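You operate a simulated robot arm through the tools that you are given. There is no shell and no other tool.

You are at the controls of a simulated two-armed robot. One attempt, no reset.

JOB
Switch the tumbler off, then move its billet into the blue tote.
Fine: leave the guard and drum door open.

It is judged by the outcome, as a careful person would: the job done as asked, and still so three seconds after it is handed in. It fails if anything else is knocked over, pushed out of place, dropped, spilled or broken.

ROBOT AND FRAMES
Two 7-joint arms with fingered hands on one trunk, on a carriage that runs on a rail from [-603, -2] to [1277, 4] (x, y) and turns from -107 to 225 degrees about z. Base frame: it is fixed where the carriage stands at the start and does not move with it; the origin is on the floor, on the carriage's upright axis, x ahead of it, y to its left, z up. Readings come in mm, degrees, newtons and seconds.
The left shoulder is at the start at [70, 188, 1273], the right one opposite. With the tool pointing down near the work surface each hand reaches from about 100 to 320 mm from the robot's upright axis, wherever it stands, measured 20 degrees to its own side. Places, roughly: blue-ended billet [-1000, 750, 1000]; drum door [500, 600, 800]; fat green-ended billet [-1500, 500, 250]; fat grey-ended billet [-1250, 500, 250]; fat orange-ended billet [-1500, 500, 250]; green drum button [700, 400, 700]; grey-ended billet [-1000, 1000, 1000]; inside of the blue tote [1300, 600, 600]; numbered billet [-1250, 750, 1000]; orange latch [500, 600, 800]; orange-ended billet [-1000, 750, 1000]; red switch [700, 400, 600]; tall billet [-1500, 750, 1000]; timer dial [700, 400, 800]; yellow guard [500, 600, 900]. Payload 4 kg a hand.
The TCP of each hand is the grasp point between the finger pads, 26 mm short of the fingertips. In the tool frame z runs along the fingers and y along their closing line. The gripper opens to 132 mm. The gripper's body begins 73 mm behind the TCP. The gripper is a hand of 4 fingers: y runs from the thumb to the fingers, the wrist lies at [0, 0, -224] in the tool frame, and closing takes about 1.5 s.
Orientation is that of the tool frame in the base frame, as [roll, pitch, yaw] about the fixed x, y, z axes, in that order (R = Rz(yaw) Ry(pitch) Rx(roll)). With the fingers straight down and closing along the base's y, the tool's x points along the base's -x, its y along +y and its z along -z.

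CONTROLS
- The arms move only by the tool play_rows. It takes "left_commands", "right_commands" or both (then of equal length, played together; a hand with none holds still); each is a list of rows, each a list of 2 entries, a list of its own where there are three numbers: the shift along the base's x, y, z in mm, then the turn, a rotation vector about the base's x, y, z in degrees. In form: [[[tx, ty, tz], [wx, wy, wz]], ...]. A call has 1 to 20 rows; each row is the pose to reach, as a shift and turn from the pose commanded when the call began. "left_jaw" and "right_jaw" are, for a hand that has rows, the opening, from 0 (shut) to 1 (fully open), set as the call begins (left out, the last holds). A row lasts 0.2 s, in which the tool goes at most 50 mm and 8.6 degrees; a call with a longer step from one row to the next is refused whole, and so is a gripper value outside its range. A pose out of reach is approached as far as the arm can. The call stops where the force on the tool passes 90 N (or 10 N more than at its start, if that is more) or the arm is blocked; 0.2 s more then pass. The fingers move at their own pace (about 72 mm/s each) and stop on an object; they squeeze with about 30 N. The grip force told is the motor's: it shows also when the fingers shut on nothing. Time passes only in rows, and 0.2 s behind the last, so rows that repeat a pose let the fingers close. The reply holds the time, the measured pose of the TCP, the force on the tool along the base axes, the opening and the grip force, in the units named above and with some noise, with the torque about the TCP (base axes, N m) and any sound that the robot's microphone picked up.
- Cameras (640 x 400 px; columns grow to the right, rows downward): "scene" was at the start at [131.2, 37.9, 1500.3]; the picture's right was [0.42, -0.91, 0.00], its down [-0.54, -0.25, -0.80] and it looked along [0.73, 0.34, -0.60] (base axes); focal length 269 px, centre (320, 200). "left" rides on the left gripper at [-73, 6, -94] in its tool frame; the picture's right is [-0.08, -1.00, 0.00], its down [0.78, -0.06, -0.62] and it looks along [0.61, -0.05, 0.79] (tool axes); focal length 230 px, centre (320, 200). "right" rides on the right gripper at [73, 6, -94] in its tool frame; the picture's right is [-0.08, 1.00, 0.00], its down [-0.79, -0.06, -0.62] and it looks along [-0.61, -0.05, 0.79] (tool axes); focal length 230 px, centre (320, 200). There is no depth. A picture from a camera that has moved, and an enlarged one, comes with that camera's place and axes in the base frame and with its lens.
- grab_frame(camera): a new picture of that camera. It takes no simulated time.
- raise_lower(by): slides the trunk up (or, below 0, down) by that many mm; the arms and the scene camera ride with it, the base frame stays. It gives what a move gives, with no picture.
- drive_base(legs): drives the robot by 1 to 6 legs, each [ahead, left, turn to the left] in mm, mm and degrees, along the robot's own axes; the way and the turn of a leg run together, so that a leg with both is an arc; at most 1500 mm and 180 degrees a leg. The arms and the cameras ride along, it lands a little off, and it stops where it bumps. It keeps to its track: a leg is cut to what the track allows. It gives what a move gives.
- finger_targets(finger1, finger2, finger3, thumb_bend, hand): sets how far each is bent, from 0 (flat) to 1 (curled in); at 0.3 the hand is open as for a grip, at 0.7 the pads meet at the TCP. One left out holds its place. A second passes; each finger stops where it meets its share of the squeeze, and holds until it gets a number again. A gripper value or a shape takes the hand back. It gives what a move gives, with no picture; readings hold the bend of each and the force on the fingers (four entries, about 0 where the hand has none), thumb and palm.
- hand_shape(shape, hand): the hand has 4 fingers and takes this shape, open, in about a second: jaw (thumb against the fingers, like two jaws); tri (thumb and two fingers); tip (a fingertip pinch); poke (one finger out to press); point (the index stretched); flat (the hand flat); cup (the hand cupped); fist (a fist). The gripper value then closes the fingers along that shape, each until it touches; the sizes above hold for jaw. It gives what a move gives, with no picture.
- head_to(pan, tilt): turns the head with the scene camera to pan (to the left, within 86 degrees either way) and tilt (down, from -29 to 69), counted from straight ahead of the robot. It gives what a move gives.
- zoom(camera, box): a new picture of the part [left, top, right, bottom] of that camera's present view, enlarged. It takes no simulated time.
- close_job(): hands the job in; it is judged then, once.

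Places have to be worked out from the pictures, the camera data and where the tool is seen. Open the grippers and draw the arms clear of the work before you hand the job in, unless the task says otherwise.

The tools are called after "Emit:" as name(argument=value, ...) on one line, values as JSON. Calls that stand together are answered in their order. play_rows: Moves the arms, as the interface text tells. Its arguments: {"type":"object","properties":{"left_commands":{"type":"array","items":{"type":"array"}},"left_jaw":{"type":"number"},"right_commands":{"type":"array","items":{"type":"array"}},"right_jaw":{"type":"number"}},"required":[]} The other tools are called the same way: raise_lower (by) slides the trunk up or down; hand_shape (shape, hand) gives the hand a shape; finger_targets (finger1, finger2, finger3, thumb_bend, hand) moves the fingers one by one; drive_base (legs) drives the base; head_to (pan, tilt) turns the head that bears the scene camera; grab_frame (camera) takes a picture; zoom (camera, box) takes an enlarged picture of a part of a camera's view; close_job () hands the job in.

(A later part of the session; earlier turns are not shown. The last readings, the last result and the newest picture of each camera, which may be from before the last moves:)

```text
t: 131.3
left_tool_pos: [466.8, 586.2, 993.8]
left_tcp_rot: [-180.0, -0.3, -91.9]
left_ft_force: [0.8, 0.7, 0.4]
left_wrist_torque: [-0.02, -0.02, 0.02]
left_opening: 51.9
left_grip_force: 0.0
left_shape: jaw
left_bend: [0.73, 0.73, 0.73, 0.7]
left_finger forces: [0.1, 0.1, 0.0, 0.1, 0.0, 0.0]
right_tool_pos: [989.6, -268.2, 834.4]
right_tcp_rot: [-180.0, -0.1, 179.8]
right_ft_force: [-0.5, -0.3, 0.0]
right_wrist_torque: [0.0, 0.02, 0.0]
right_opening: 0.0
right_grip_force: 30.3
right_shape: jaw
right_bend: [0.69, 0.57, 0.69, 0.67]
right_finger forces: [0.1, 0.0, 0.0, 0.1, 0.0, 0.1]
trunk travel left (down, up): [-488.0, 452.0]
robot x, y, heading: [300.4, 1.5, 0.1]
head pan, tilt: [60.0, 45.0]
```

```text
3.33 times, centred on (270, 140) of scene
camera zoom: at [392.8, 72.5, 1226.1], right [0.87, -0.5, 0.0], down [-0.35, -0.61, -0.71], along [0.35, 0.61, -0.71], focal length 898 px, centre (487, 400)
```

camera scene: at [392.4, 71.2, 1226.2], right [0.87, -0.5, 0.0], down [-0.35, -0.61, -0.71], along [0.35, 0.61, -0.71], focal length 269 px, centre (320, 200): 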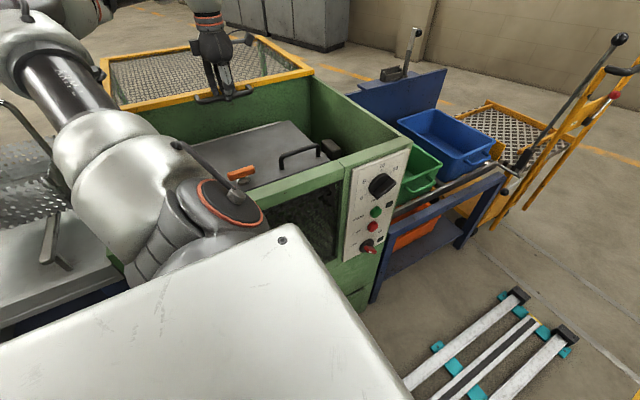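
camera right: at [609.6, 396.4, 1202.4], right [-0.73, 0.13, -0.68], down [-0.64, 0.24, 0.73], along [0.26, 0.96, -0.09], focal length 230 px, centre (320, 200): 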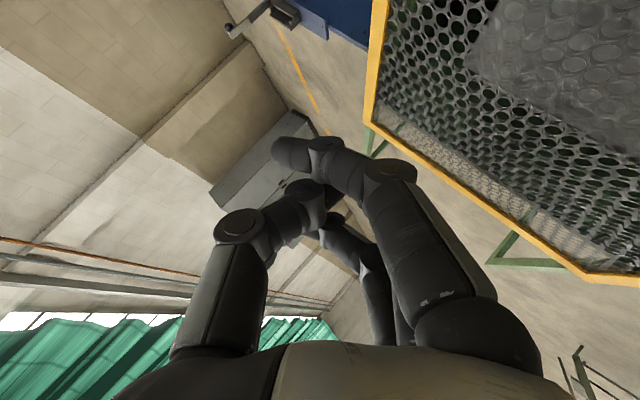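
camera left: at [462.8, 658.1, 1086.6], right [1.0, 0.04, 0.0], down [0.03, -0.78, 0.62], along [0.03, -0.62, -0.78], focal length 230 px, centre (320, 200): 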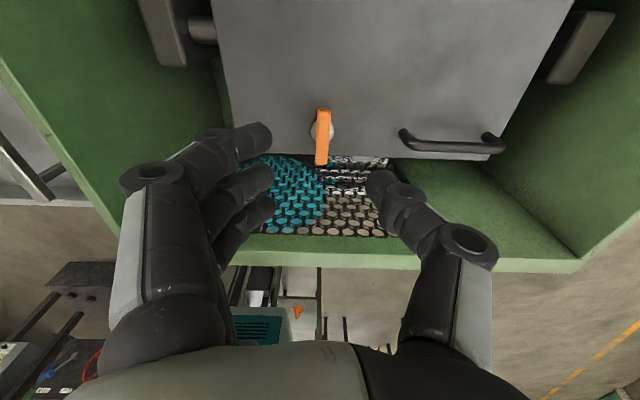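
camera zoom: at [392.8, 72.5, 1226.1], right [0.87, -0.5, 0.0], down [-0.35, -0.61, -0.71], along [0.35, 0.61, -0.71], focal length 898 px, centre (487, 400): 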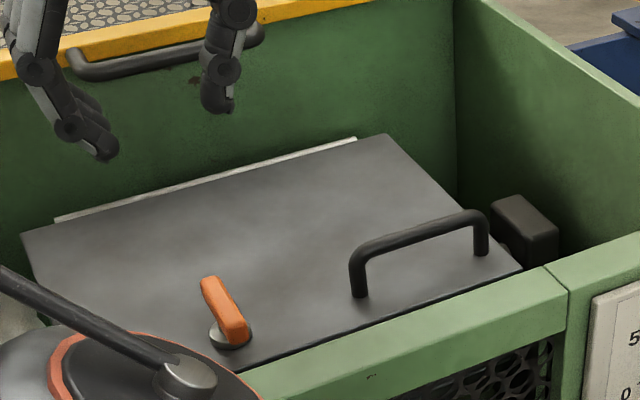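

The latch bar now lies across (along y). I'll move the robot 90 mm along the rail and raise the trunk a bit for reach, then bring the left hand, turned back to natural yaw, above the door handle.

Emit:
drive_base(legs=[[90, 0, 0]])

Emit:
raise_lower(by=80)

Emit:
play_rows(left_commands=[[[6, -2, 0], [0, 0, -8]], [[12, -5, 0], [0, 0, -16]], [[18, -8, 0], [0, 0, -24]], [[24, -10, 0], [0, 0, -32]], [[30, -13, 0], [0, 0, -40]], [[36, -16, -20], [0, 0, -48]], [[42, -19, -40], [0, 0, -56]], [[48, -22, -60], [0, 0, -64]], [[54, -25, -80], [0, 0, -72]], [[58, -28, -100], [0, 0, -80]], [[61, -28, -120], [0, 0, -88]], [[61, -28, -120], [0, 0, -88]]])

Emit:
grab_frame(camera="left")

Emit:
grab_frame(camera="scene")

```text
t: 132.4
left_tool_pos: [556.3, 585.9, 993.3]
left_tcp_rot: [-179.9, -0.3, -91.9]
left_ft_force: [-0.2, -0.1, -0.1]
left_wrist_torque: [0.0, 0.01, 0.03]
left_opening: 52.4
left_grip_force: 0.1
left_shape: jaw
left_bend: [0.73, 0.73, 0.73, 0.7]
left_finger forces: [0.0, 0.0, 0.0, 0.0, 0.0, 0.0]
right_tool_pos: [1080.2, -267.5, 833.6]
right_tcp_rot: [-180.0, 0.0, 179.9]
right_ft_force: [1.2, 0.2, 0.1]
right_wrist_torque: [-0.01, 0.0, -0.01]
right_opening: 0.0
right_grip_force: 30.1
right_shape: jaw
right_bend: [0.69, 0.57, 0.69, 0.67]
right_finger forces: [0.1, 0.0, 0.1, 0.0, 0.0, 0.1]
trunk travel left (down, up): [-488.0, 452.0]
robot x, y, heading: [385.7, 2.0, -0.1]
head pan, tilt: [60.0, 45.0]
```

```text
t: 133.6
left_tool_pos: [556.3, 586.0, 1072.9]
left_tcp_rot: [-180.0, -0.1, -91.9]
left_ft_force: [-0.6, 0.3, 0.1]
left_wrist_torque: [-0.01, -0.01, 0.0]
left_opening: 52.4
left_grip_force: 0.1
left_shape: jaw
left_bend: [0.73, 0.73, 0.73, 0.7]
left_finger forces: [0.1, 0.0, 0.0, 0.1, 0.0, 0.0]
right_tool_pos: [1078.8, -268.3, 913.0]
right_tcp_rot: [-180.0, 0.0, 179.8]
right_ft_force: [-0.4, -0.6, 0.0]
right_wrist_torque: [0.01, 0.01, -0.01]
right_opening: 0.1
right_grip_force: 30.3
right_shape: jaw
right_bend: [0.69, 0.57, 0.69, 0.67]
right_finger forces: [0.0, 0.0, 0.0, 0.1, 0.0, 0.0]
trunk travel left (down, up): [-568.0, 372.0]
robot x, y, heading: [390.4, 2.7, 0.1]
head pan, tilt: [60.0, 45.0]
```

```text
t: 136.2
left_tool_pos: [617.5, 558.9, 953.5]
left_tcp_rot: [180.0, -0.1, -180.0]
left_ft_force: [-0.7, 0.4, 0.6]
left_wrist_torque: [-0.02, 0.01, 0.01]
left_opening: 52.2
left_grip_force: 0.2
left_shape: jaw
left_bend: [0.73, 0.73, 0.73, 0.7]
left_finger forces: [0.0, 0.0, 0.1, 0.0, 0.0, 0.0]
right_tool_pos: [1079.8, -268.7, 913.2]
right_tcp_rot: [180.0, 0.0, 179.8]
right_ft_force: [-0.9, 0.3, 0.5]
right_wrist_torque: [0.01, 0.01, -0.01]
right_opening: 0.0
right_grip_force: 30.1
right_shape: jaw
right_bend: [0.69, 0.57, 0.69, 0.67]
right_finger forces: [0.0, 0.0, 0.0, 0.1, 0.1, 0.0]
trunk travel left (down, up): [-568.0, 372.0]
robot x, y, heading: [388.6, 3.1, 0.2]
head pan, tilt: [60.0, 45.0]
```

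```text
taken
camera left: at [689.7, 562.3, 1046.8], right [0.08, -1.0, 0.0], down [-0.78, -0.06, 0.62], along [-0.62, -0.05, -0.79], focal length 230 px, centre (320, 200)
```

left: 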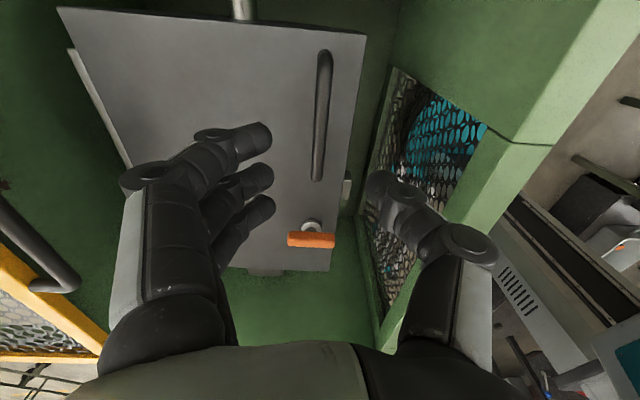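

```text
taken
camera scene: at [482.2, 72.5, 1306.2], right [0.87, -0.5, 0.0], down [-0.35, -0.61, -0.71], along [0.35, 0.61, -0.71], focal length 269 px, centre (320, 200)
```

scene: 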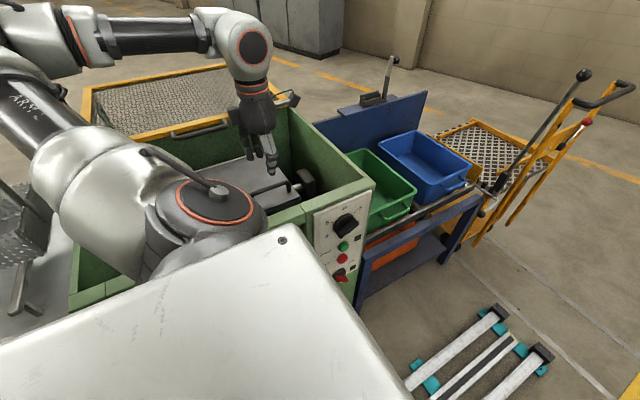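

The handle bar is right under the TCP line. I'll descend onto it (TCP z≈855) and close.

Emit:
play_rows(left_commands=[[[3, 0, -25], [0, 0, 0]], [[5, 0, -50], [0, 0, 0]], [[5, 0, -75], [0, 0, 0]], [[5, 0, -98], [0, 0, 0]], [[5, 0, -98], [0, 0, 0]]])

Emit:
play_rows(left_commands=[[[0, 0, 0], [0, 0, 0]], [[0, 0, 0], [0, 0, 0]], [[0, 0, 0], [0, 0, 0]], [[0, 0, 0], [0, 0, 0]]], left_jaw=0)

Emit:
zoom(camera="scene", box=[180, 80, 360, 220])

Emit:
grab_frame(camera="left")

```text
t: 137.4
left_tool_pos: [622.0, 557.6, 855.7]
left_tcp_rot: [-180.0, -0.2, -179.9]
left_ft_force: [-0.1, 0.3, -0.2]
left_wrist_torque: [-0.01, -0.02, -0.01]
left_opening: 52.1
left_grip_force: 0.0
left_shape: jaw
left_bend: [0.73, 0.73, 0.73, 0.7]
left_finger forces: [0.0, 0.0, 0.1, 0.0, 0.1, 0.0]
right_tool_pos: [1079.3, -267.9, 913.8]
right_tcp_rot: [-179.9, 0.1, 180.0]
right_ft_force: [-0.8, 0.2, 0.0]
right_wrist_torque: [0.0, -0.01, 0.02]
right_opening: 0.0
right_grip_force: 29.8
right_shape: jaw
right_bend: [0.69, 0.57, 0.69, 0.67]
right_finger forces: [0.0, 0.1, 0.0, 0.1, 0.1, 0.1]
trunk travel left (down, up): [-568.0, 372.0]
robot x, y, heading: [390.5, 1.1, 0.0]
head pan, tilt: [60.0, 45.0]
```

```text
t: 138.4
left_tool_pos: [621.4, 557.2, 854.8]
left_tcp_rot: [-179.9, -0.2, -179.8]
left_ft_force: [-0.4, -3.1, -6.5]
left_wrist_torque: [0.02, 0.0, 0.02]
left_opening: 0.0
left_grip_force: 29.8
left_shape: jaw
left_bend: [0.66, 0.6, 0.66, 0.65]
left_finger forces: [4.9, 0.0, 5.1, 0.0, 10.3, 0.0]
right_tool_pos: [1079.0, -266.5, 913.9]
right_tcp_rot: [179.9, 0.1, 179.9]
right_ft_force: [0.0, 0.1, 0.0]
right_wrist_torque: [0.01, 0.04, 0.0]
right_opening: 0.0
right_grip_force: 29.9
right_shape: jaw
right_bend: [0.69, 0.57, 0.69, 0.67]
right_finger forces: [0.0, 0.0, 0.1, 0.0, 0.0, 0.0]
trunk travel left (down, up): [-568.0, 372.0]
robot x, y, heading: [390.1, 3.0, 0.2]
head pan, tilt: [60.0, 45.0]
```

```text
2.86 times, centred on (270, 150) of scene
camera zoom: at [482.6, 72.9, 1306.0], right [0.87, -0.5, 0.0], down [-0.35, -0.61, -0.71], along [0.35, 0.61, -0.71], focal length 770 px, centre (463, 343)
```

zoom: 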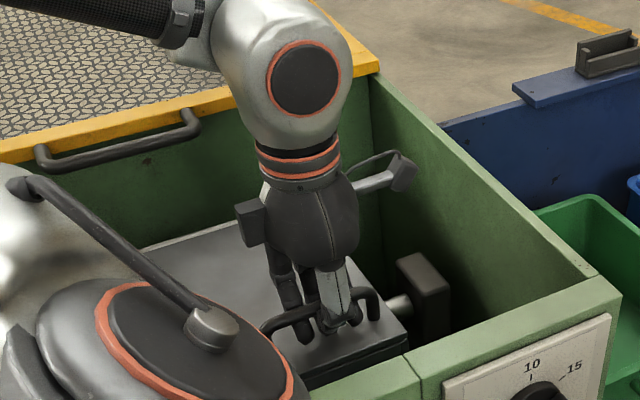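

```text
taken
camera left: at [694.5, 562.9, 948.1], right [0.08, -1.0, 0.0], down [-0.78, -0.06, 0.62], along [-0.62, -0.05, -0.78], focal length 230 px, centre (320, 200)
```

left: 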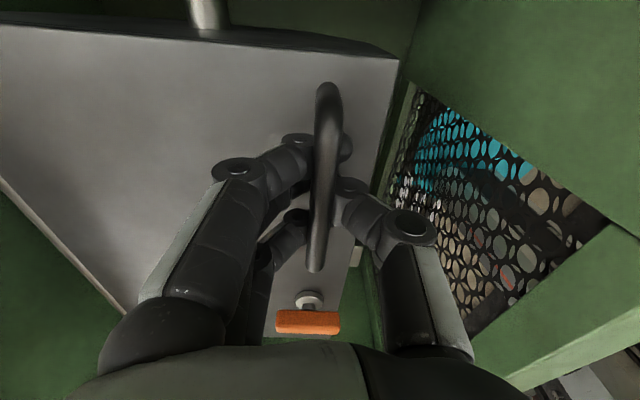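

The fingertips have closed beneath the bar, caging it — good for lifting. I'll lift gently along the door's arc to test whether the latch is free.

Emit:
play_rows(left_commands=[[[0, 1, 8], [0, 0, 0]], [[0, 3, 16], [0, 0, 0]], [[0, 5, 26], [0, 0, 0]], [[0, 8, 38], [0, 0, 0]], [[0, 11, 50], [0, 0, 0]]])

Emit:
zoom(camera="scene", box=[180, 80, 360, 220])

Emit:
grab_frame(camera="left")

```text
t: 139.6
left_tool_pos: [621.4, 571.5, 903.5]
left_tcp_rot: [-180.0, -0.3, -179.8]
left_ft_force: [-0.4, 6.5, -11.1]
left_wrist_torque: [-0.04, 0.0, 0.01]
left_opening: 0.0
left_grip_force: 29.7
left_shape: jaw
left_bend: [0.66, 0.6, 0.66, 0.66]
left_finger forces: [8.5, 0.0, 8.6, 0.0, 3.0, 0.0]
right_tool_pos: [1079.7, -265.4, 914.0]
right_tcp_rot: [-179.7, 0.1, 180.0]
right_ft_force: [0.8, -1.9, 0.7]
right_wrist_torque: [0.01, -0.01, -0.01]
right_opening: 0.1
right_grip_force: 29.6
right_shape: jaw
right_bend: [0.69, 0.57, 0.69, 0.67]
right_finger forces: [0.0, 0.1, 0.0, 0.1, 0.0, 0.0]
trunk travel left (down, up): [-568.0, 372.0]
robot x, y, heading: [388.6, 1.0, 0.3]
head pan, tilt: [60.0, 45.0]
```

```text
2.86 times, centred on (270, 150) of scene
camera zoom: at [482.5, 75.2, 1305.9], right [0.87, -0.5, 0.0], down [-0.35, -0.61, -0.71], along [0.35, 0.61, -0.71], focal length 770 px, centre (463, 343)
```

zoom: 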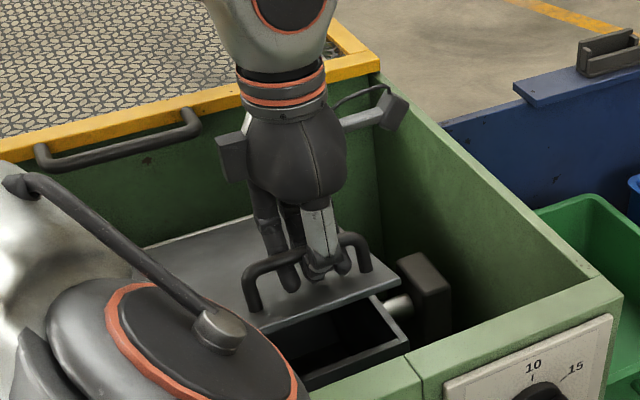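

```text
taken
camera left: at [694.5, 576.0, 997.0], right [0.08, -1.0, 0.0], down [-0.78, -0.06, 0.62], along [-0.62, -0.05, -0.79], focal length 230 px, centre (320, 200)
```

left: 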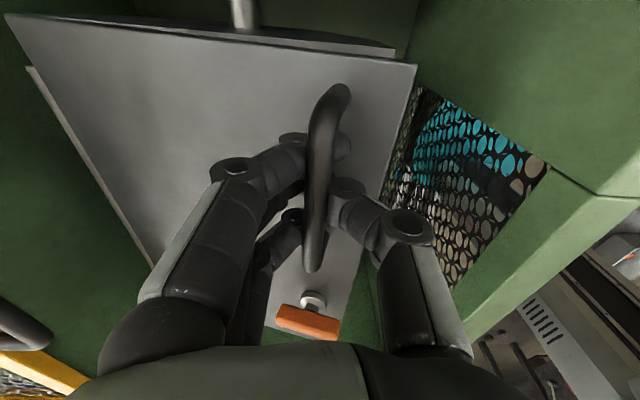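

The latch is free and the door is opening with about 11–17 N. Because the thumb side would foul the panel near vertical, I want to know if the door hinge holds itself: I'll lower it to just 15 mm open and release there to test safely.

Emit:
play_rows(left_commands=[[[0, -3, -12], [0, 0, 0]], [[0, -6, -24], [0, 0, 0]], [[0, -8, -34], [0, 0, 0]], [[0, -8, -34], [0, 0, 0]]])

Emit:
grab_frame(camera="left")

Emit:
play_rows(left_commands=[[[0, 0, 0], [0, 0, 0]], [[0, 0, 0], [0, 0, 0]], [[0, 0, 0], [0, 0, 0]], [[0, 0, 0], [0, 0, 0]]], left_jaw=0.35)

Emit:
grab_frame(camera="left")

Emit:
zoom(camera="scene", box=[180, 80, 360, 220])

```text
t: 140.6
left_tool_pos: [622.3, 561.0, 871.0]
left_tcp_rot: [-180.0, -0.1, -179.9]
left_ft_force: [-1.3, -4.0, -0.8]
left_wrist_torque: [0.17, -0.03, 0.01]
left_opening: 0.0
left_grip_force: 29.9
left_shape: jaw
left_bend: [0.67, 0.6, 0.67, 0.66]
left_finger forces: [5.1, 0.0, 5.1, 0.0, 13.5, 0.1]
right_tool_pos: [1079.0, -269.4, 914.2]
right_tcp_rot: [-179.9, 0.1, 179.9]
right_ft_force: [-0.3, 0.1, -0.7]
right_wrist_torque: [0.0, -0.02, 0.01]
right_opening: 0.2
right_grip_force: 30.5
right_shape: jaw
right_bend: [0.69, 0.57, 0.69, 0.67]
right_finger forces: [0.0, 0.1, 0.0, 0.0, 0.1, 0.0]
trunk travel left (down, up): [-568.0, 372.0]
robot x, y, heading: [388.8, -2.2, 0.2]
head pan, tilt: [60.0, 45.0]
```

```text
taken
camera left: at [694.7, 565.5, 964.1], right [0.08, -1.0, 0.0], down [-0.78, -0.06, 0.62], along [-0.62, -0.05, -0.78], focal length 230 px, centre (320, 200)
```

left: 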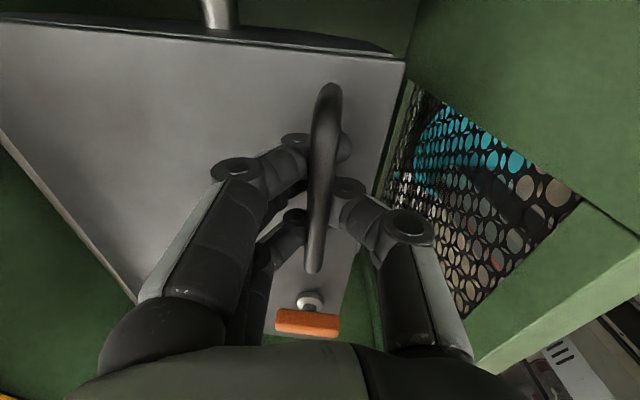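

```text
t: 141.6
left_tool_pos: [623.2, 560.1, 871.4]
left_tcp_rot: [180.0, -0.2, -179.9]
left_ft_force: [-0.1, -0.1, 0.1]
left_wrist_torque: [0.01, -0.04, 0.0]
left_opening: 45.5
left_grip_force: 0.1
left_shape: jaw
left_bend: [0.73, 0.73, 0.73, 0.7]
left_finger forces: [0.0, 0.1, 0.0, 0.1, 0.0, 0.1]
right_tool_pos: [1079.7, -267.8, 912.7]
right_tcp_rot: [-179.9, 0.0, 179.9]
right_ft_force: [-0.6, -0.4, 0.7]
right_wrist_torque: [-0.03, 0.01, 0.04]
right_opening: 0.0
right_grip_force: 29.9
right_shape: jaw
right_bend: [0.69, 0.57, 0.69, 0.67]
right_finger forces: [0.0, 0.1, 0.0, 0.0, 0.0, 0.0]
trunk travel left (down, up): [-568.0, 372.0]
robot x, y, heading: [387.6, 0.7, 0.1]
head pan, tilt: [60.0, 45.0]
```

```text
taken
camera left: at [694.7, 566.2, 964.2], right [0.08, -1.0, 0.0], down [-0.78, -0.06, 0.62], along [-0.62, -0.05, -0.79], focal length 230 px, centre (320, 200)
```

left: 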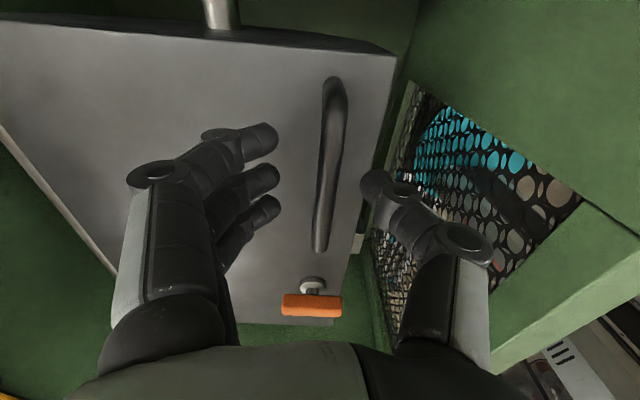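

```text
2.86 times, centred on (270, 150) of scene
camera zoom: at [482.4, 72.7, 1306.2], right [0.87, -0.5, 0.0], down [-0.35, -0.61, -0.71], along [0.35, 0.61, -0.71], focal length 770 px, centre (463, 343)
```

zoom: 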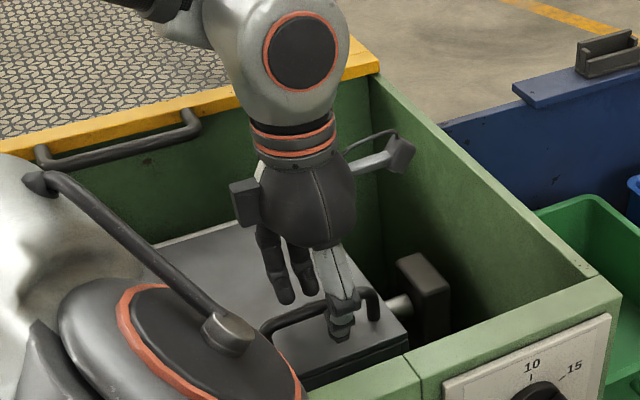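

The door does not stay by itself, so I need a hold that can carry it past vertical. A single finger hooked through the handle loop (between bar and panel), with the hand tilting from ~50° down to straight down as the door rises, would do it. I'll lift off and try the "poke" shape.

Emit:
play_rows(left_commands=[[[0, 0, 30], [0, 0, 0]], [[0, 0, 60], [0, 0, 0]], [[0, -30, 100], [0, 0, 0]], [[0, -60, 140], [0, 0, 0]]])

Emit:
hand_shape(shape="poke", hand="left")

Emit:
grab_frame(camera="left")

Emit:
zoom(camera="scene", box=[180, 60, 380, 220])

```text
t: 142.6
left_tool_pos: [620.0, 499.5, 1012.8]
left_tcp_rot: [180.0, -0.2, -179.9]
left_ft_force: [0.2, 0.2, 0.0]
left_wrist_torque: [0.0, 0.01, 0.01]
left_opening: 45.9
left_grip_force: 0.1
left_shape: jaw
left_bend: [0.73, 0.73, 0.73, 0.7]
left_finger forces: [0.0, 0.0, 0.0, 0.1, 0.0, 0.0]
right_tool_pos: [1079.7, -268.5, 914.2]
right_tcp_rot: [179.9, 0.0, 179.8]
right_ft_force: [-0.3, 0.3, -0.8]
right_wrist_torque: [0.02, 0.02, 0.0]
right_opening: 0.0
right_grip_force: 29.9
right_shape: jaw
right_bend: [0.69, 0.57, 0.69, 0.67]
right_finger forces: [0.0, 0.0, 0.1, 0.1, 0.1, 0.0]
trunk travel left (down, up): [-568.0, 372.0]
robot x, y, heading: [389.8, 3.1, 0.2]
head pan, tilt: [60.0, 45.0]
```

```text
t: 143.5
left_tool_pos: [621.3, 500.1, 1011.7]
left_tcp_rot: [180.0, -0.3, -179.9]
left_ft_force: [-0.2, 0.5, 1.0]
left_wrist_torque: [0.02, -0.03, 0.02]
left_opening: 0.2
left_grip_force: 0.1
left_shape: poke
left_bend: [1.0, 1.0, 1.0, 0.46]
left_finger forces: [0.0, 0.0, 0.0, 0.0, 0.0, 0.0]
right_tool_pos: [1080.2, -268.1, 912.5]
right_tcp_rot: [-179.9, 0.1, 179.8]
right_ft_force: [-0.7, 0.2, 0.4]
right_wrist_torque: [-0.01, 0.01, -0.02]
right_opening: 0.0
right_grip_force: 29.9
right_shape: jaw
right_bend: [0.69, 0.57, 0.69, 0.67]
right_finger forces: [0.0, 0.0, 0.1, 0.0, 0.0, 0.0]
trunk travel left (down, up): [-568.0, 372.0]
robot x, y, heading: [390.8, 0.9, 0.3]
head pan, tilt: [60.0, 45.0]
```

```text
taken
camera left: at [694.0, 505.0, 1104.5], right [0.08, -1.0, 0.0], down [-0.78, -0.06, 0.62], along [-0.62, -0.05, -0.79], focal length 230 px, centre (320, 200)
```

left: 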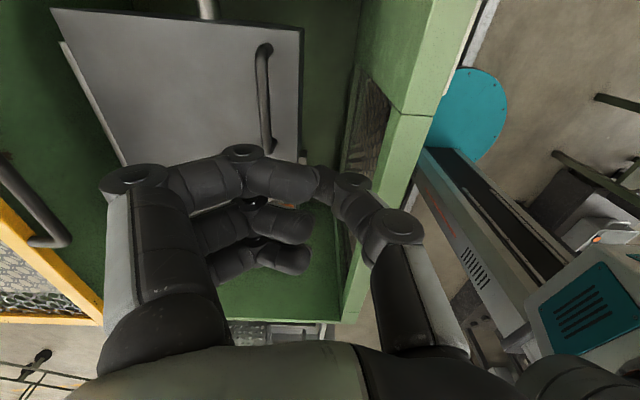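

```text
2.50 times, centred on (280, 140) of scene
camera zoom: at [482.4, 72.6, 1306.2], right [0.87, -0.5, 0.0], down [-0.35, -0.61, -0.71], along [0.35, 0.61, -0.71], focal length 673 px, centre (420, 350)
```

zoom: 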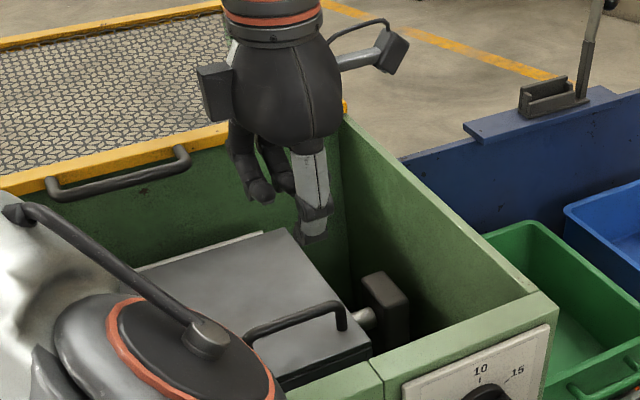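

"Poke" extends the thumb slanted, which would foul the panel. Better: jaw fully open, using the straight thumb (nearest me) as a hook under the handle bar with the hand tilted 40°, fingers clear behind. I'll open the jaw and tilt the left hand above the handle.

Emit:
hand_shape(shape="jaw", hand="left")

Emit:
play_rows(left_commands=[[[0, 14, 10], [8, 0, 0]], [[0, 28, 20], [16, 0, 0]], [[0, 42, 20], [24, 0, 0]], [[0, 56, 20], [32, 0, 0]], [[0, 69, 10], [40, 0, 0]], [[0, 69, 0], [40, 0, 0]]], left_jaw=1)

Emit:
grab_frame(camera="left")

Emit:
zoom(camera="scene", box=[180, 60, 380, 220])

```text
t: 144.4
left_tool_pos: [621.6, 500.3, 1011.3]
left_tcp_rot: [180.0, -0.2, -179.9]
left_ft_force: [0.0, -0.8, -0.6]
left_wrist_torque: [0.04, 0.02, 0.02]
left_opening: 131.8
left_grip_force: 0.1
left_shape: jaw
left_bend: [0.3, 0.3, 0.3, 0.3]
left_finger forces: [0.1, 0.1, 0.0, 0.1, 0.0, 0.1]
right_tool_pos: [1078.3, -267.2, 913.2]
right_tcp_rot: [180.0, 0.1, 179.9]
right_ft_force: [0.4, 0.0, -0.6]
right_wrist_torque: [0.0, 0.03, -0.01]
right_opening: 0.3
right_grip_force: 29.9
right_shape: jaw
right_bend: [0.69, 0.57, 0.69, 0.67]
right_finger forces: [0.0, 0.1, 0.0, 0.1, 0.1, 0.1]
trunk travel left (down, up): [-568.0, 372.0]
robot x, y, heading: [389.1, -4.6, 0.0]
head pan, tilt: [60.0, 45.0]
```

```text
t: 145.8
left_tool_pos: [621.3, 568.7, 1011.4]
left_tcp_rot: [140.0, -0.1, -179.9]
left_ft_force: [0.5, 0.7, 0.1]
left_wrist_torque: [0.01, 0.01, 0.04]
left_opening: 132.1
left_grip_force: 0.0
left_shape: jaw
left_bend: [0.3, 0.3, 0.3, 0.3]
left_finger forces: [0.0, 0.0, 0.1, 0.0, 0.1, 0.1]
right_tool_pos: [1079.5, -267.0, 913.8]
right_tcp_rot: [-179.9, 0.1, 179.9]
right_ft_force: [0.6, 1.0, -0.3]
right_wrist_torque: [0.0, 0.03, 0.0]
right_opening: 0.0
right_grip_force: 30.0
right_shape: jaw
right_bend: [0.69, 0.57, 0.69, 0.67]
right_finger forces: [0.0, 0.1, 0.0, 0.1, 0.1, 0.1]
trunk travel left (down, up): [-568.0, 372.0]
robot x, y, heading: [393.2, 0.1, -0.0]
head pan, tilt: [60.0, 45.0]
```

```text
taken
camera left: at [694.2, 513.5, 1086.3], right [0.08, -0.76, -0.64], down [-0.78, -0.45, 0.43], along [-0.62, 0.47, -0.63], focal length 230 px, centre (320, 200)
```

left: 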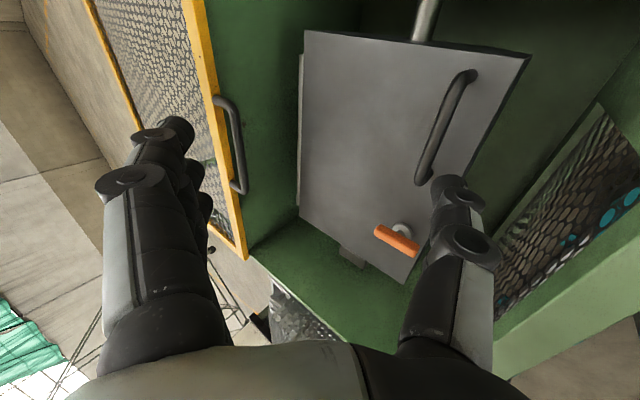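

```text
2.50 times, centred on (280, 140) of scene
camera zoom: at [482.2, 73.1, 1306.2], right [0.87, -0.5, 0.0], down [-0.35, -0.61, -0.71], along [0.35, 0.61, -0.71], focal length 673 px, centre (420, 350)
```

zoom: 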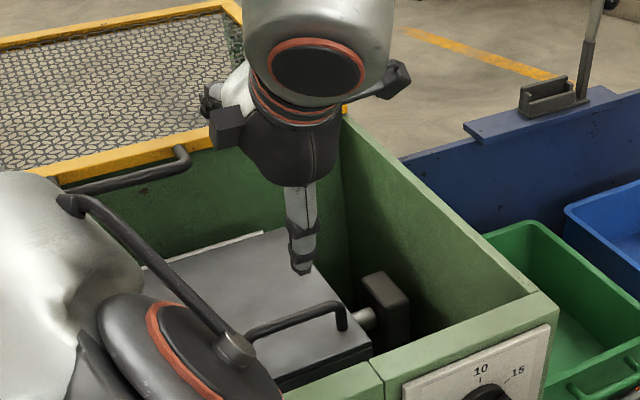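

The thumb hangs straight as a single hook, its tip about 90 mm above the door in front of the bar. I'll lower to the pre-approach height and check with both cameras.

Emit:
play_rows(left_commands=[[[-1, 0, -25], [0, 0, 0]], [[-2, 0, -50], [0, 0, 0]], [[-2, 0, -75], [0, 0, 0]], [[-2, -2, -90], [0, 0, 0]], [[-2, -2, -90], [0, 0, 0]]])

Emit:
grab_frame(camera="left")

Emit:
zoom(camera="scene", box=[230, 110, 350, 200])

```text
t: 147.0
left_tool_pos: [619.5, 568.2, 920.6]
left_tcp_rot: [140.0, -0.1, -179.8]
left_ft_force: [0.4, 0.1, 0.2]
left_wrist_torque: [0.02, -0.05, 0.01]
left_opening: 131.8
left_grip_force: 0.0
left_shape: jaw
left_bend: [0.3, 0.3, 0.3, 0.3]
left_finger forces: [0.0, 0.1, 0.1, 0.0, 0.0, 0.0]
right_tool_pos: [1078.8, -268.3, 913.7]
right_tcp_rot: [-180.0, 0.1, 179.9]
right_ft_force: [0.3, 0.6, -0.1]
right_wrist_torque: [0.0, -0.02, 0.01]
right_opening: 0.1
right_grip_force: 29.9
right_shape: jaw
right_bend: [0.69, 0.57, 0.69, 0.67]
right_finger forces: [0.0, 0.1, 0.1, 0.0, 0.0, 0.0]
trunk travel left (down, up): [-568.0, 372.0]
robot x, y, heading: [388.1, 2.7, -0.3]
head pan, tilt: [60.0, 45.0]
```

```text
taken
camera left: at [691.7, 511.8, 996.7], right [0.08, -0.76, -0.64], down [-0.78, -0.45, 0.43], along [-0.62, 0.47, -0.63], focal length 230 px, centre (320, 200)
```

left: 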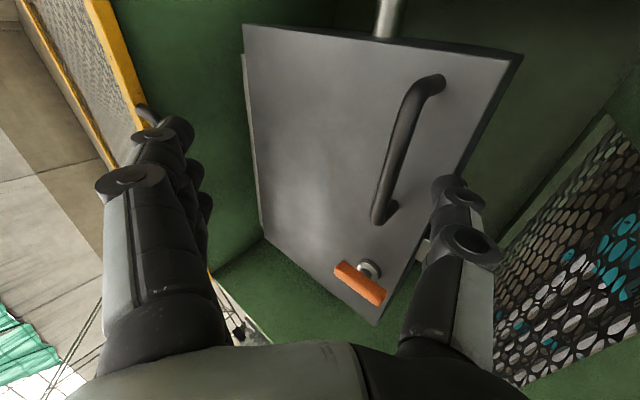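

```text
4.44 times, centred on (290, 155) of scene
camera zoom: at [482.1, 72.6, 1306.2], right [0.87, -0.5, 0.0], down [-0.35, -0.61, -0.71], along [0.35, 0.61, -0.71], focal length 1197 px, centre (453, 400)
```

zoom: 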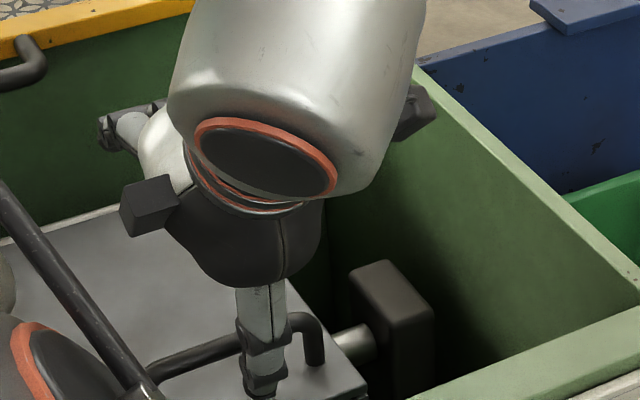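

Predicted and observed positions agree within a few pixels. I'll slide the thumb along its axis under the bar.

Emit:
play_rows(left_commands=[[[0, 8, -10], [0, 0, 0]], [[0, 16, -20], [0, 0, 0]], [[0, 23, -28], [0, 0, 0]], [[0, 29, -35], [0, 0, 0]], [[0, 29, -35], [0, 0, 0]]])

Emit:
grab_frame(camera="left")

Emit:
zoom(camera="scene", box=[230, 130, 350, 220])

```text
t: 148.2
left_tool_pos: [618.2, 591.6, 899.1]
left_tcp_rot: [139.1, 0.7, -179.8]
left_ft_force: [-4.3, -16.3, 76.4]
left_wrist_torque: [-5.21, 0.53, -0.15]
left_opening: 131.9
left_grip_force: 0.1
left_shape: jaw
left_bend: [0.3, 0.3, 0.3, 0.3]
left_finger forces: [0.0, 0.0, 0.1, 0.0, 75.9, 0.0]
right_tool_pos: [1075.0, -274.5, 915.8]
right_tcp_rot: [179.6, 0.3, 179.8]
right_ft_force: [-0.1, 0.6, 0.8]
right_wrist_torque: [-0.04, -0.01, 0.03]
right_opening: 0.2
right_grip_force: 30.2
right_shape: jaw
right_bend: [0.69, 0.57, 0.69, 0.67]
right_finger forces: [0.0, 0.0, 0.0, 0.0, 0.0, 0.0]
trunk travel left (down, up): [-568.0, 372.0]
robot x, y, heading: [388.9, 4.1, 0.2]
head pan, tilt: [60.0, 45.0]
stopped in row 5 (left hand): the force on the tool passed its limit at 94 N (the readings are from after the stop); the commanded pose is now the measured one
```

```text
taken
camera left: at [690.1, 534.4, 973.1], right [0.09, -0.75, -0.65], down [-0.79, -0.45, 0.42], along [-0.61, 0.48, -0.63], focal length 230 px, centre (320, 200)
```

left: 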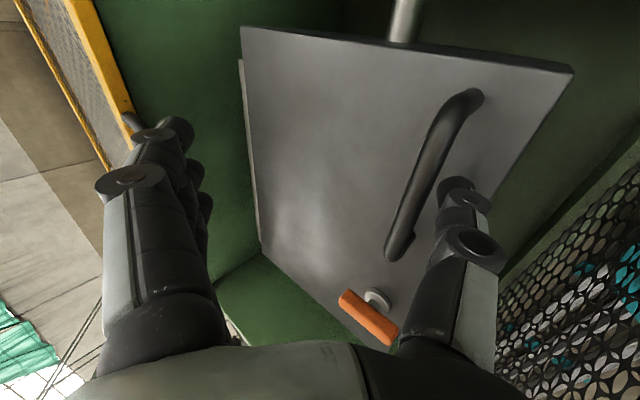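

```text
4.44 times, centred on (290, 175) of scene
camera zoom: at [476.8, 63.0, 1307.9], right [0.87, -0.5, 0.0], down [-0.35, -0.61, -0.71], along [0.36, 0.62, -0.7], focal length 1197 px, centre (453, 311)
```

zoom: 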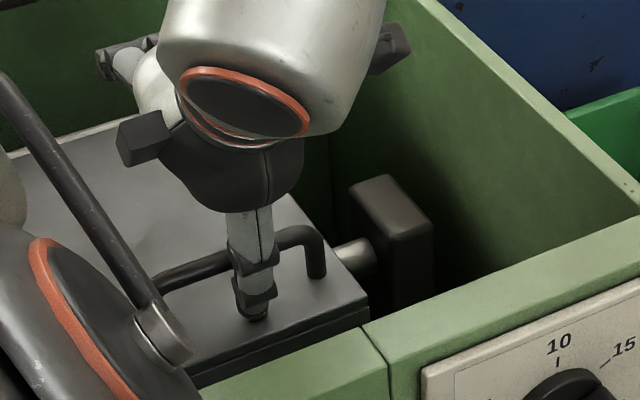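

The thumb tip reached the panel (76 N) just short of passing under the bar — it's ~13 mm longer than I assumed. I'll ease up 8 mm and slide it +y beneath the bar.

Emit:
play_rows(left_commands=[[[0, 0, 5], [0, 0, 0]], [[0, 0, 9], [0, 0, 0]], [[0, 7, 9], [0, 0, 0]], [[0, 14, 9], [0, 0, 0]], [[0, 19, 9], [0, 0, 0]], [[0, 19, 9], [0, 0, 0]]])

Emit:
grab_frame(camera="left")

Emit:
zoom(camera="scene", box=[230, 130, 350, 220])

```text
t: 149.6
left_tool_pos: [621.2, 612.7, 899.2]
left_tcp_rot: [139.7, 0.2, -179.8]
left_ft_force: [-0.3, -22.6, 11.6]
left_wrist_torque: [-1.63, 0.0, -0.01]
left_opening: 131.7
left_grip_force: 0.1
left_shape: jaw
left_bend: [0.3, 0.3, 0.3, 0.24]
left_finger forces: [0.0, 0.0, 0.1, 0.0, 32.6, 0.1]
right_tool_pos: [1079.3, -271.7, 913.4]
right_tcp_rot: [179.8, 0.2, 179.7]
right_ft_force: [-0.5, -0.9, 0.5]
right_wrist_torque: [-0.01, 0.0, 0.01]
right_opening: 0.0
right_grip_force: 29.7
right_shape: jaw
right_bend: [0.69, 0.57, 0.69, 0.67]
right_finger forces: [0.1, 0.0, 0.0, 0.0, 0.0, 0.0]
trunk travel left (down, up): [-568.0, 372.0]
robot x, y, heading: [390.7, -0.4, -0.1]
head pan, tilt: [60.0, 45.0]
```

```text
taken
camera left: at [692.7, 556.2, 974.5], right [0.08, -0.76, -0.64], down [-0.79, -0.45, 0.43], along [-0.61, 0.47, -0.63], focal length 230 px, centre (320, 200)
```

left: 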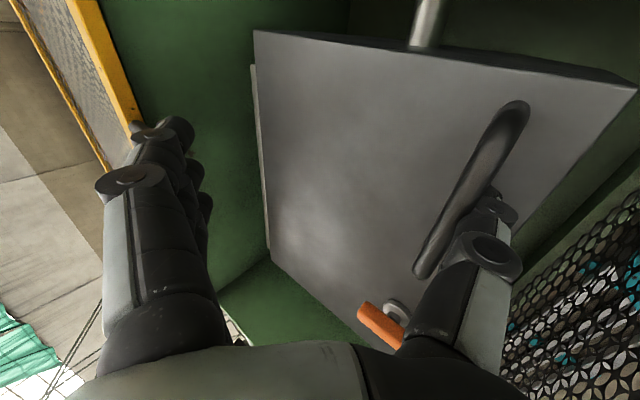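

```text
4.44 times, centred on (290, 175) of scene
camera zoom: at [481.9, 68.1, 1306.4], right [0.87, -0.5, 0.0], down [-0.35, -0.61, -0.71], along [0.35, 0.62, -0.7], focal length 1197 px, centre (453, 311)
```

zoom: 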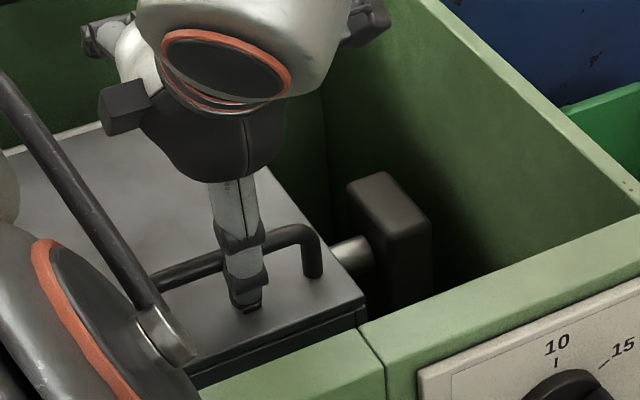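

The thumb now presses on the bar from below-front. I'll start lifting along the door's arc, easing the tilt with it, and check at about 25–30°.

Emit:
play_rows(left_commands=[[[0, 2, 9], [-0.5, 0, 0]], [[0, 5, 18], [-1.1, 0, 0]], [[0, 10, 34], [-2.2, 0, 0]], [[0, 18, 50], [-3.3, 0, 0]], [[0, 27, 65], [-4.4, 0, 0]], [[0, 37, 79], [-5.6, 0, 0]], [[0, 48, 93], [-6.7, 0, 0]]])

Emit:
grab_frame(camera="left")

Emit:
zoom(camera="scene", box=[180, 80, 380, 220])

```text
t: 151.2
left_tool_pos: [621.3, 663.4, 992.3]
left_tcp_rot: [146.4, 0.2, -179.6]
left_ft_force: [-2.2, -14.8, 6.0]
left_wrist_torque: [-0.91, 0.11, -0.17]
left_opening: 132.0
left_grip_force: 0.0
left_shape: jaw
left_bend: [0.3, 0.3, 0.3, 0.24]
left_finger forces: [0.0, 0.0, 0.0, 0.1, 17.0, 0.1]
right_tool_pos: [1078.8, -271.2, 913.6]
right_tcp_rot: [179.9, 0.2, 179.8]
right_ft_force: [-0.4, 0.4, 1.0]
right_wrist_torque: [0.0, -0.02, 0.0]
right_opening: 0.0
right_grip_force: 29.6
right_shape: jaw
right_bend: [0.69, 0.57, 0.69, 0.67]
right_finger forces: [0.0, 0.1, 0.0, 0.0, 0.0, 0.0]
trunk travel left (down, up): [-568.0, 372.0]
robot x, y, heading: [388.0, 2.0, 0.0]
head pan, tilt: [60.0, 45.0]
```

```text
taken
camera left: at [692.9, 615.5, 1073.7], right [0.08, -0.83, -0.55], down [-0.79, -0.4, 0.48], along [-0.61, 0.39, -0.68], focal length 230 px, centre (320, 200)
```

left: 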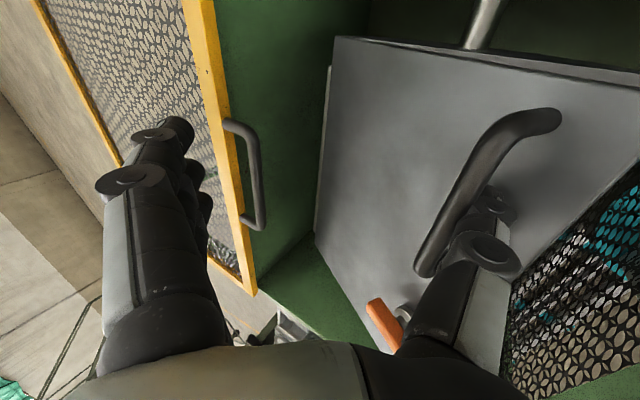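

```text
2.86 times, centred on (280, 150) of scene
camera zoom: at [481.6, 69.9, 1306.4], right [0.87, -0.5, 0.0], down [-0.35, -0.61, -0.71], along [0.35, 0.61, -0.71], focal length 770 px, centre (434, 343)
```

zoom: 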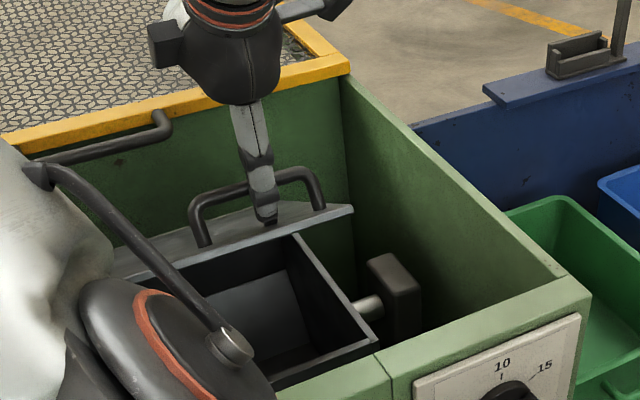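

Works well: the door is about 30° open and the box beneath is visible. I'll continue along the arc to about 65°.

Emit:
play_rows(left_commands=[[[0, 13, 13], [-1.1, 0, 0]], [[0, 26, 24], [-2.2, 0, 0]], [[0, 41, 35], [-3.3, 0, 0]], [[0, 57, 44], [-4.4, 0, 0]], [[0, 73, 51], [-5.5, 0, 0]], [[0, 90, 57], [-6.6, 0, 0]], [[0, 108, 62], [-7.7, 0, 0]]])

Emit:
grab_frame(camera="left")

Emit:
zoom(camera="scene", box=[160, 40, 400, 220])

```text
t: 152.8
left_tool_pos: [621.7, 774.3, 1052.9]
left_tcp_rot: [154.2, 0.1, -179.7]
left_ft_force: [-0.7, -4.9, 4.7]
left_wrist_torque: [-0.45, 0.04, -0.06]
left_opening: 131.9
left_grip_force: 0.0
left_shape: jaw
left_bend: [0.3, 0.3, 0.3, 0.28]
left_finger forces: [0.0, 0.0, 0.0, 0.0, 5.5, 0.1]
right_tool_pos: [1079.0, -269.4, 914.7]
right_tcp_rot: [-180.0, 0.1, 179.9]
right_ft_force: [-0.1, 0.3, -0.3]
right_wrist_torque: [-0.01, 0.01, 0.01]
right_opening: 0.2
right_grip_force: 30.5
right_shape: jaw
right_bend: [0.69, 0.57, 0.69, 0.67]
right_finger forces: [0.0, 0.1, 0.1, 0.0, 0.0, 0.0]
trunk travel left (down, up): [-568.0, 372.0]
robot x, y, heading: [391.1, 0.4, 0.2]
head pan, tilt: [60.0, 45.0]
```

```text
taken
camera left: at [693.9, 737.1, 1139.7], right [0.08, -0.9, -0.43], down [-0.78, -0.33, 0.53], along [-0.61, 0.3, -0.73], focal length 230 px, centre (320, 200)
```

left: 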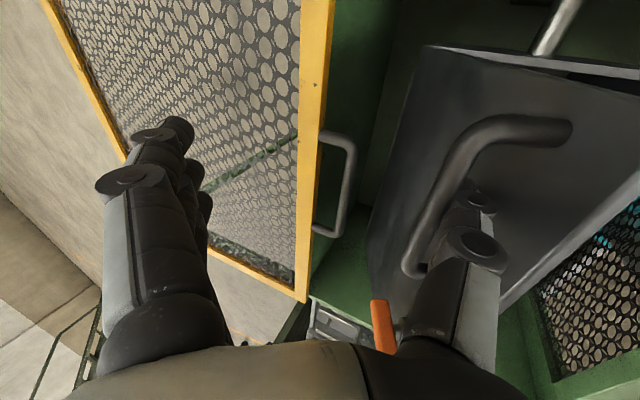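

```text
2.22 times, centred on (280, 130) of scene
camera zoom: at [482.3, 72.1, 1306.1], right [0.87, -0.5, 0.0], down [-0.35, -0.61, -0.71], along [0.35, 0.61, -0.71], focal length 599 px, centre (409, 356)
```

zoom: 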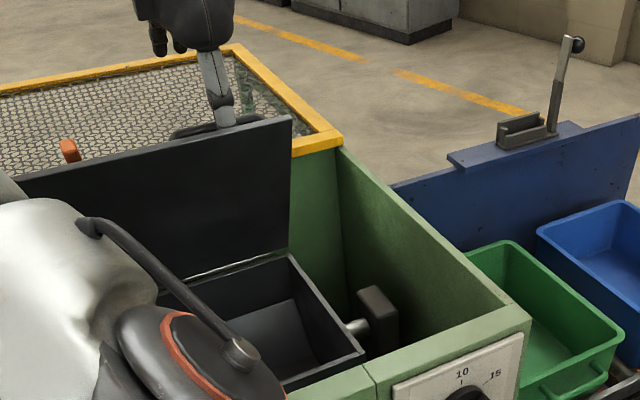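

About 68° open. I'll carry on past vertical with the tilt held near 21°.

Emit:
play_rows(left_commands=[[[0, 18, 3], [-1, 0, 0]], [[0, 36, 4], [-2, 0, 0]], [[0, 55, 4], [-3, 0, 0]], [[0, 73, 3], [-4, 0, 0]], [[0, 90, 0], [-4, 0, 0]], [[0, 105, -4], [-4, 0, 0]]])

Emit:
grab_frame(camera="left")

Emit:
zoom(camera="scene", box=[160, 40, 400, 220])

```text
t: 154.2
left_tool_pos: [621.9, 877.6, 1048.1]
left_tcp_rot: [158.2, 0.1, -179.7]
left_ft_force: [0.3, -0.7, 1.0]
left_wrist_torque: [-0.13, 0.0, 0.0]
left_opening: 131.9
left_grip_force: 0.1
left_shape: jaw
left_bend: [0.3, 0.3, 0.3, 0.29]
left_finger forces: [0.0, 0.0, 0.0, 0.0, 1.5, 0.0]
right_tool_pos: [1080.1, -268.1, 913.2]
right_tcp_rot: [-180.0, 0.0, 179.8]
right_ft_force: [0.5, -0.5, -0.4]
right_wrist_torque: [-0.01, 0.01, 0.0]
right_opening: 0.2
right_grip_force: 30.3
right_shape: jaw
right_bend: [0.69, 0.57, 0.69, 0.67]
right_finger forces: [0.0, 0.0, 0.0, 0.0, 0.0, 0.0]
trunk travel left (down, up): [-568.0, 372.0]
robot x, y, heading: [389.4, 3.0, 0.2]
head pan, tilt: [60.0, 45.0]
```

```text
taken
camera left: at [693.3, 847.9, 1137.3], right [0.08, -0.93, -0.37], down [-0.78, -0.29, 0.55], along [-0.61, 0.25, -0.75], focal length 230 px, centre (320, 200)
```

left: 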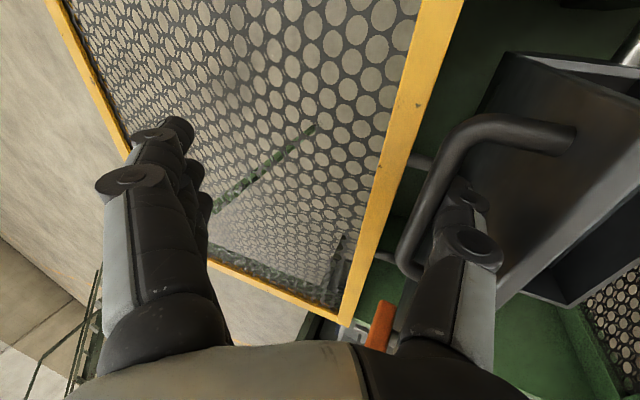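

```text
2.22 times, centred on (280, 130) of scene
camera zoom: at [482.6, 72.8, 1306.1], right [0.87, -0.5, 0.0], down [-0.35, -0.61, -0.71], along [0.35, 0.61, -0.71], focal length 599 px, centre (409, 356)
```

zoom: 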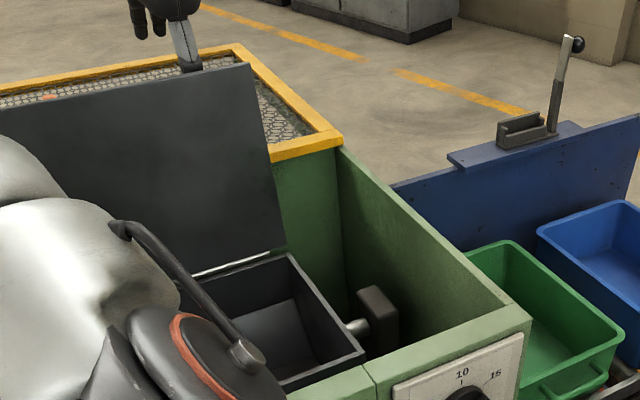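

The door is near balance (1.5 N on the thumb). I'll push it further until it rests back on its stop.

Emit:
play_rows(left_commands=[[[0, 12, -4], [0, 0, 0]], [[0, 24, -9], [0, 0, 0]], [[0, 36, -14], [0, 0, 0]], [[0, 46, -19], [0, 0, 0]], [[0, 46, -19], [0, 0, 0]]])

Emit:
grab_frame(camera="left")

Emit:
zoom(camera="scene", box=[160, 40, 400, 220])

```text
t: 155.4
left_tool_pos: [622.1, 917.7, 1036.9]
left_tcp_rot: [157.7, 0.3, -179.8]
left_ft_force: [0.0, -24.4, 22.6]
left_wrist_torque: [-2.25, -0.02, -0.05]
left_opening: 131.9
left_grip_force: 0.0
left_shape: jaw
left_bend: [0.3, 0.3, 0.3, 0.0]
left_finger forces: [0.0, 0.1, 0.1, 0.0, 30.9, 0.0]
right_tool_pos: [1078.1, -274.4, 913.9]
right_tcp_rot: [179.6, 0.1, 179.8]
right_ft_force: [-0.2, -0.5, -0.7]
right_wrist_torque: [0.02, -0.02, 0.01]
right_opening: 0.0
right_grip_force: 30.6
right_shape: jaw
right_bend: [0.69, 0.57, 0.69, 0.67]
right_finger forces: [0.0, 0.1, 0.1, 0.0, 0.0, 0.1]
trunk travel left (down, up): [-568.0, 372.0]
robot x, y, heading: [390.6, 2.0, 0.3]
head pan, tilt: [60.0, 45.0]
```

```text
taken
camera left: at [693.2, 886.9, 1125.8], right [0.08, -0.92, -0.38], down [-0.79, -0.29, 0.54], along [-0.61, 0.25, -0.75], focal length 230 px, centre (320, 200)
```

left: 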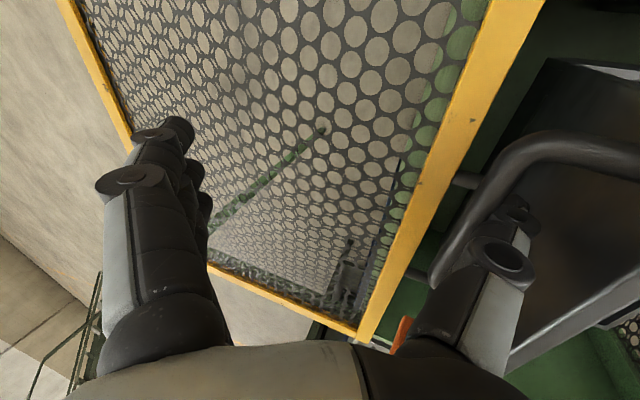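

```text
2.22 times, centred on (280, 130) of scene
camera zoom: at [481.3, 64.6, 1306.9], right [0.87, -0.5, 0.0], down [-0.35, -0.61, -0.71], along [0.35, 0.62, -0.7], focal length 599 px, centre (409, 356)
```

zoom: 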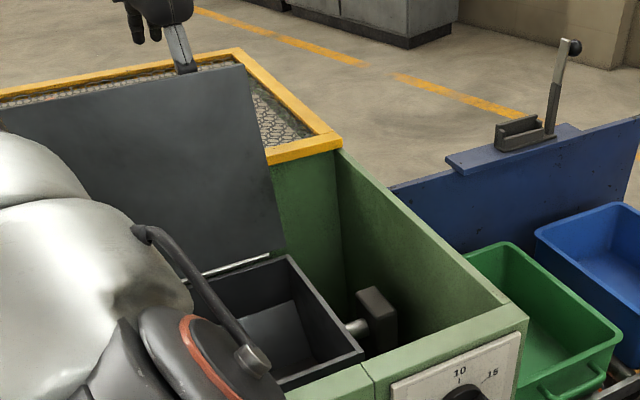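

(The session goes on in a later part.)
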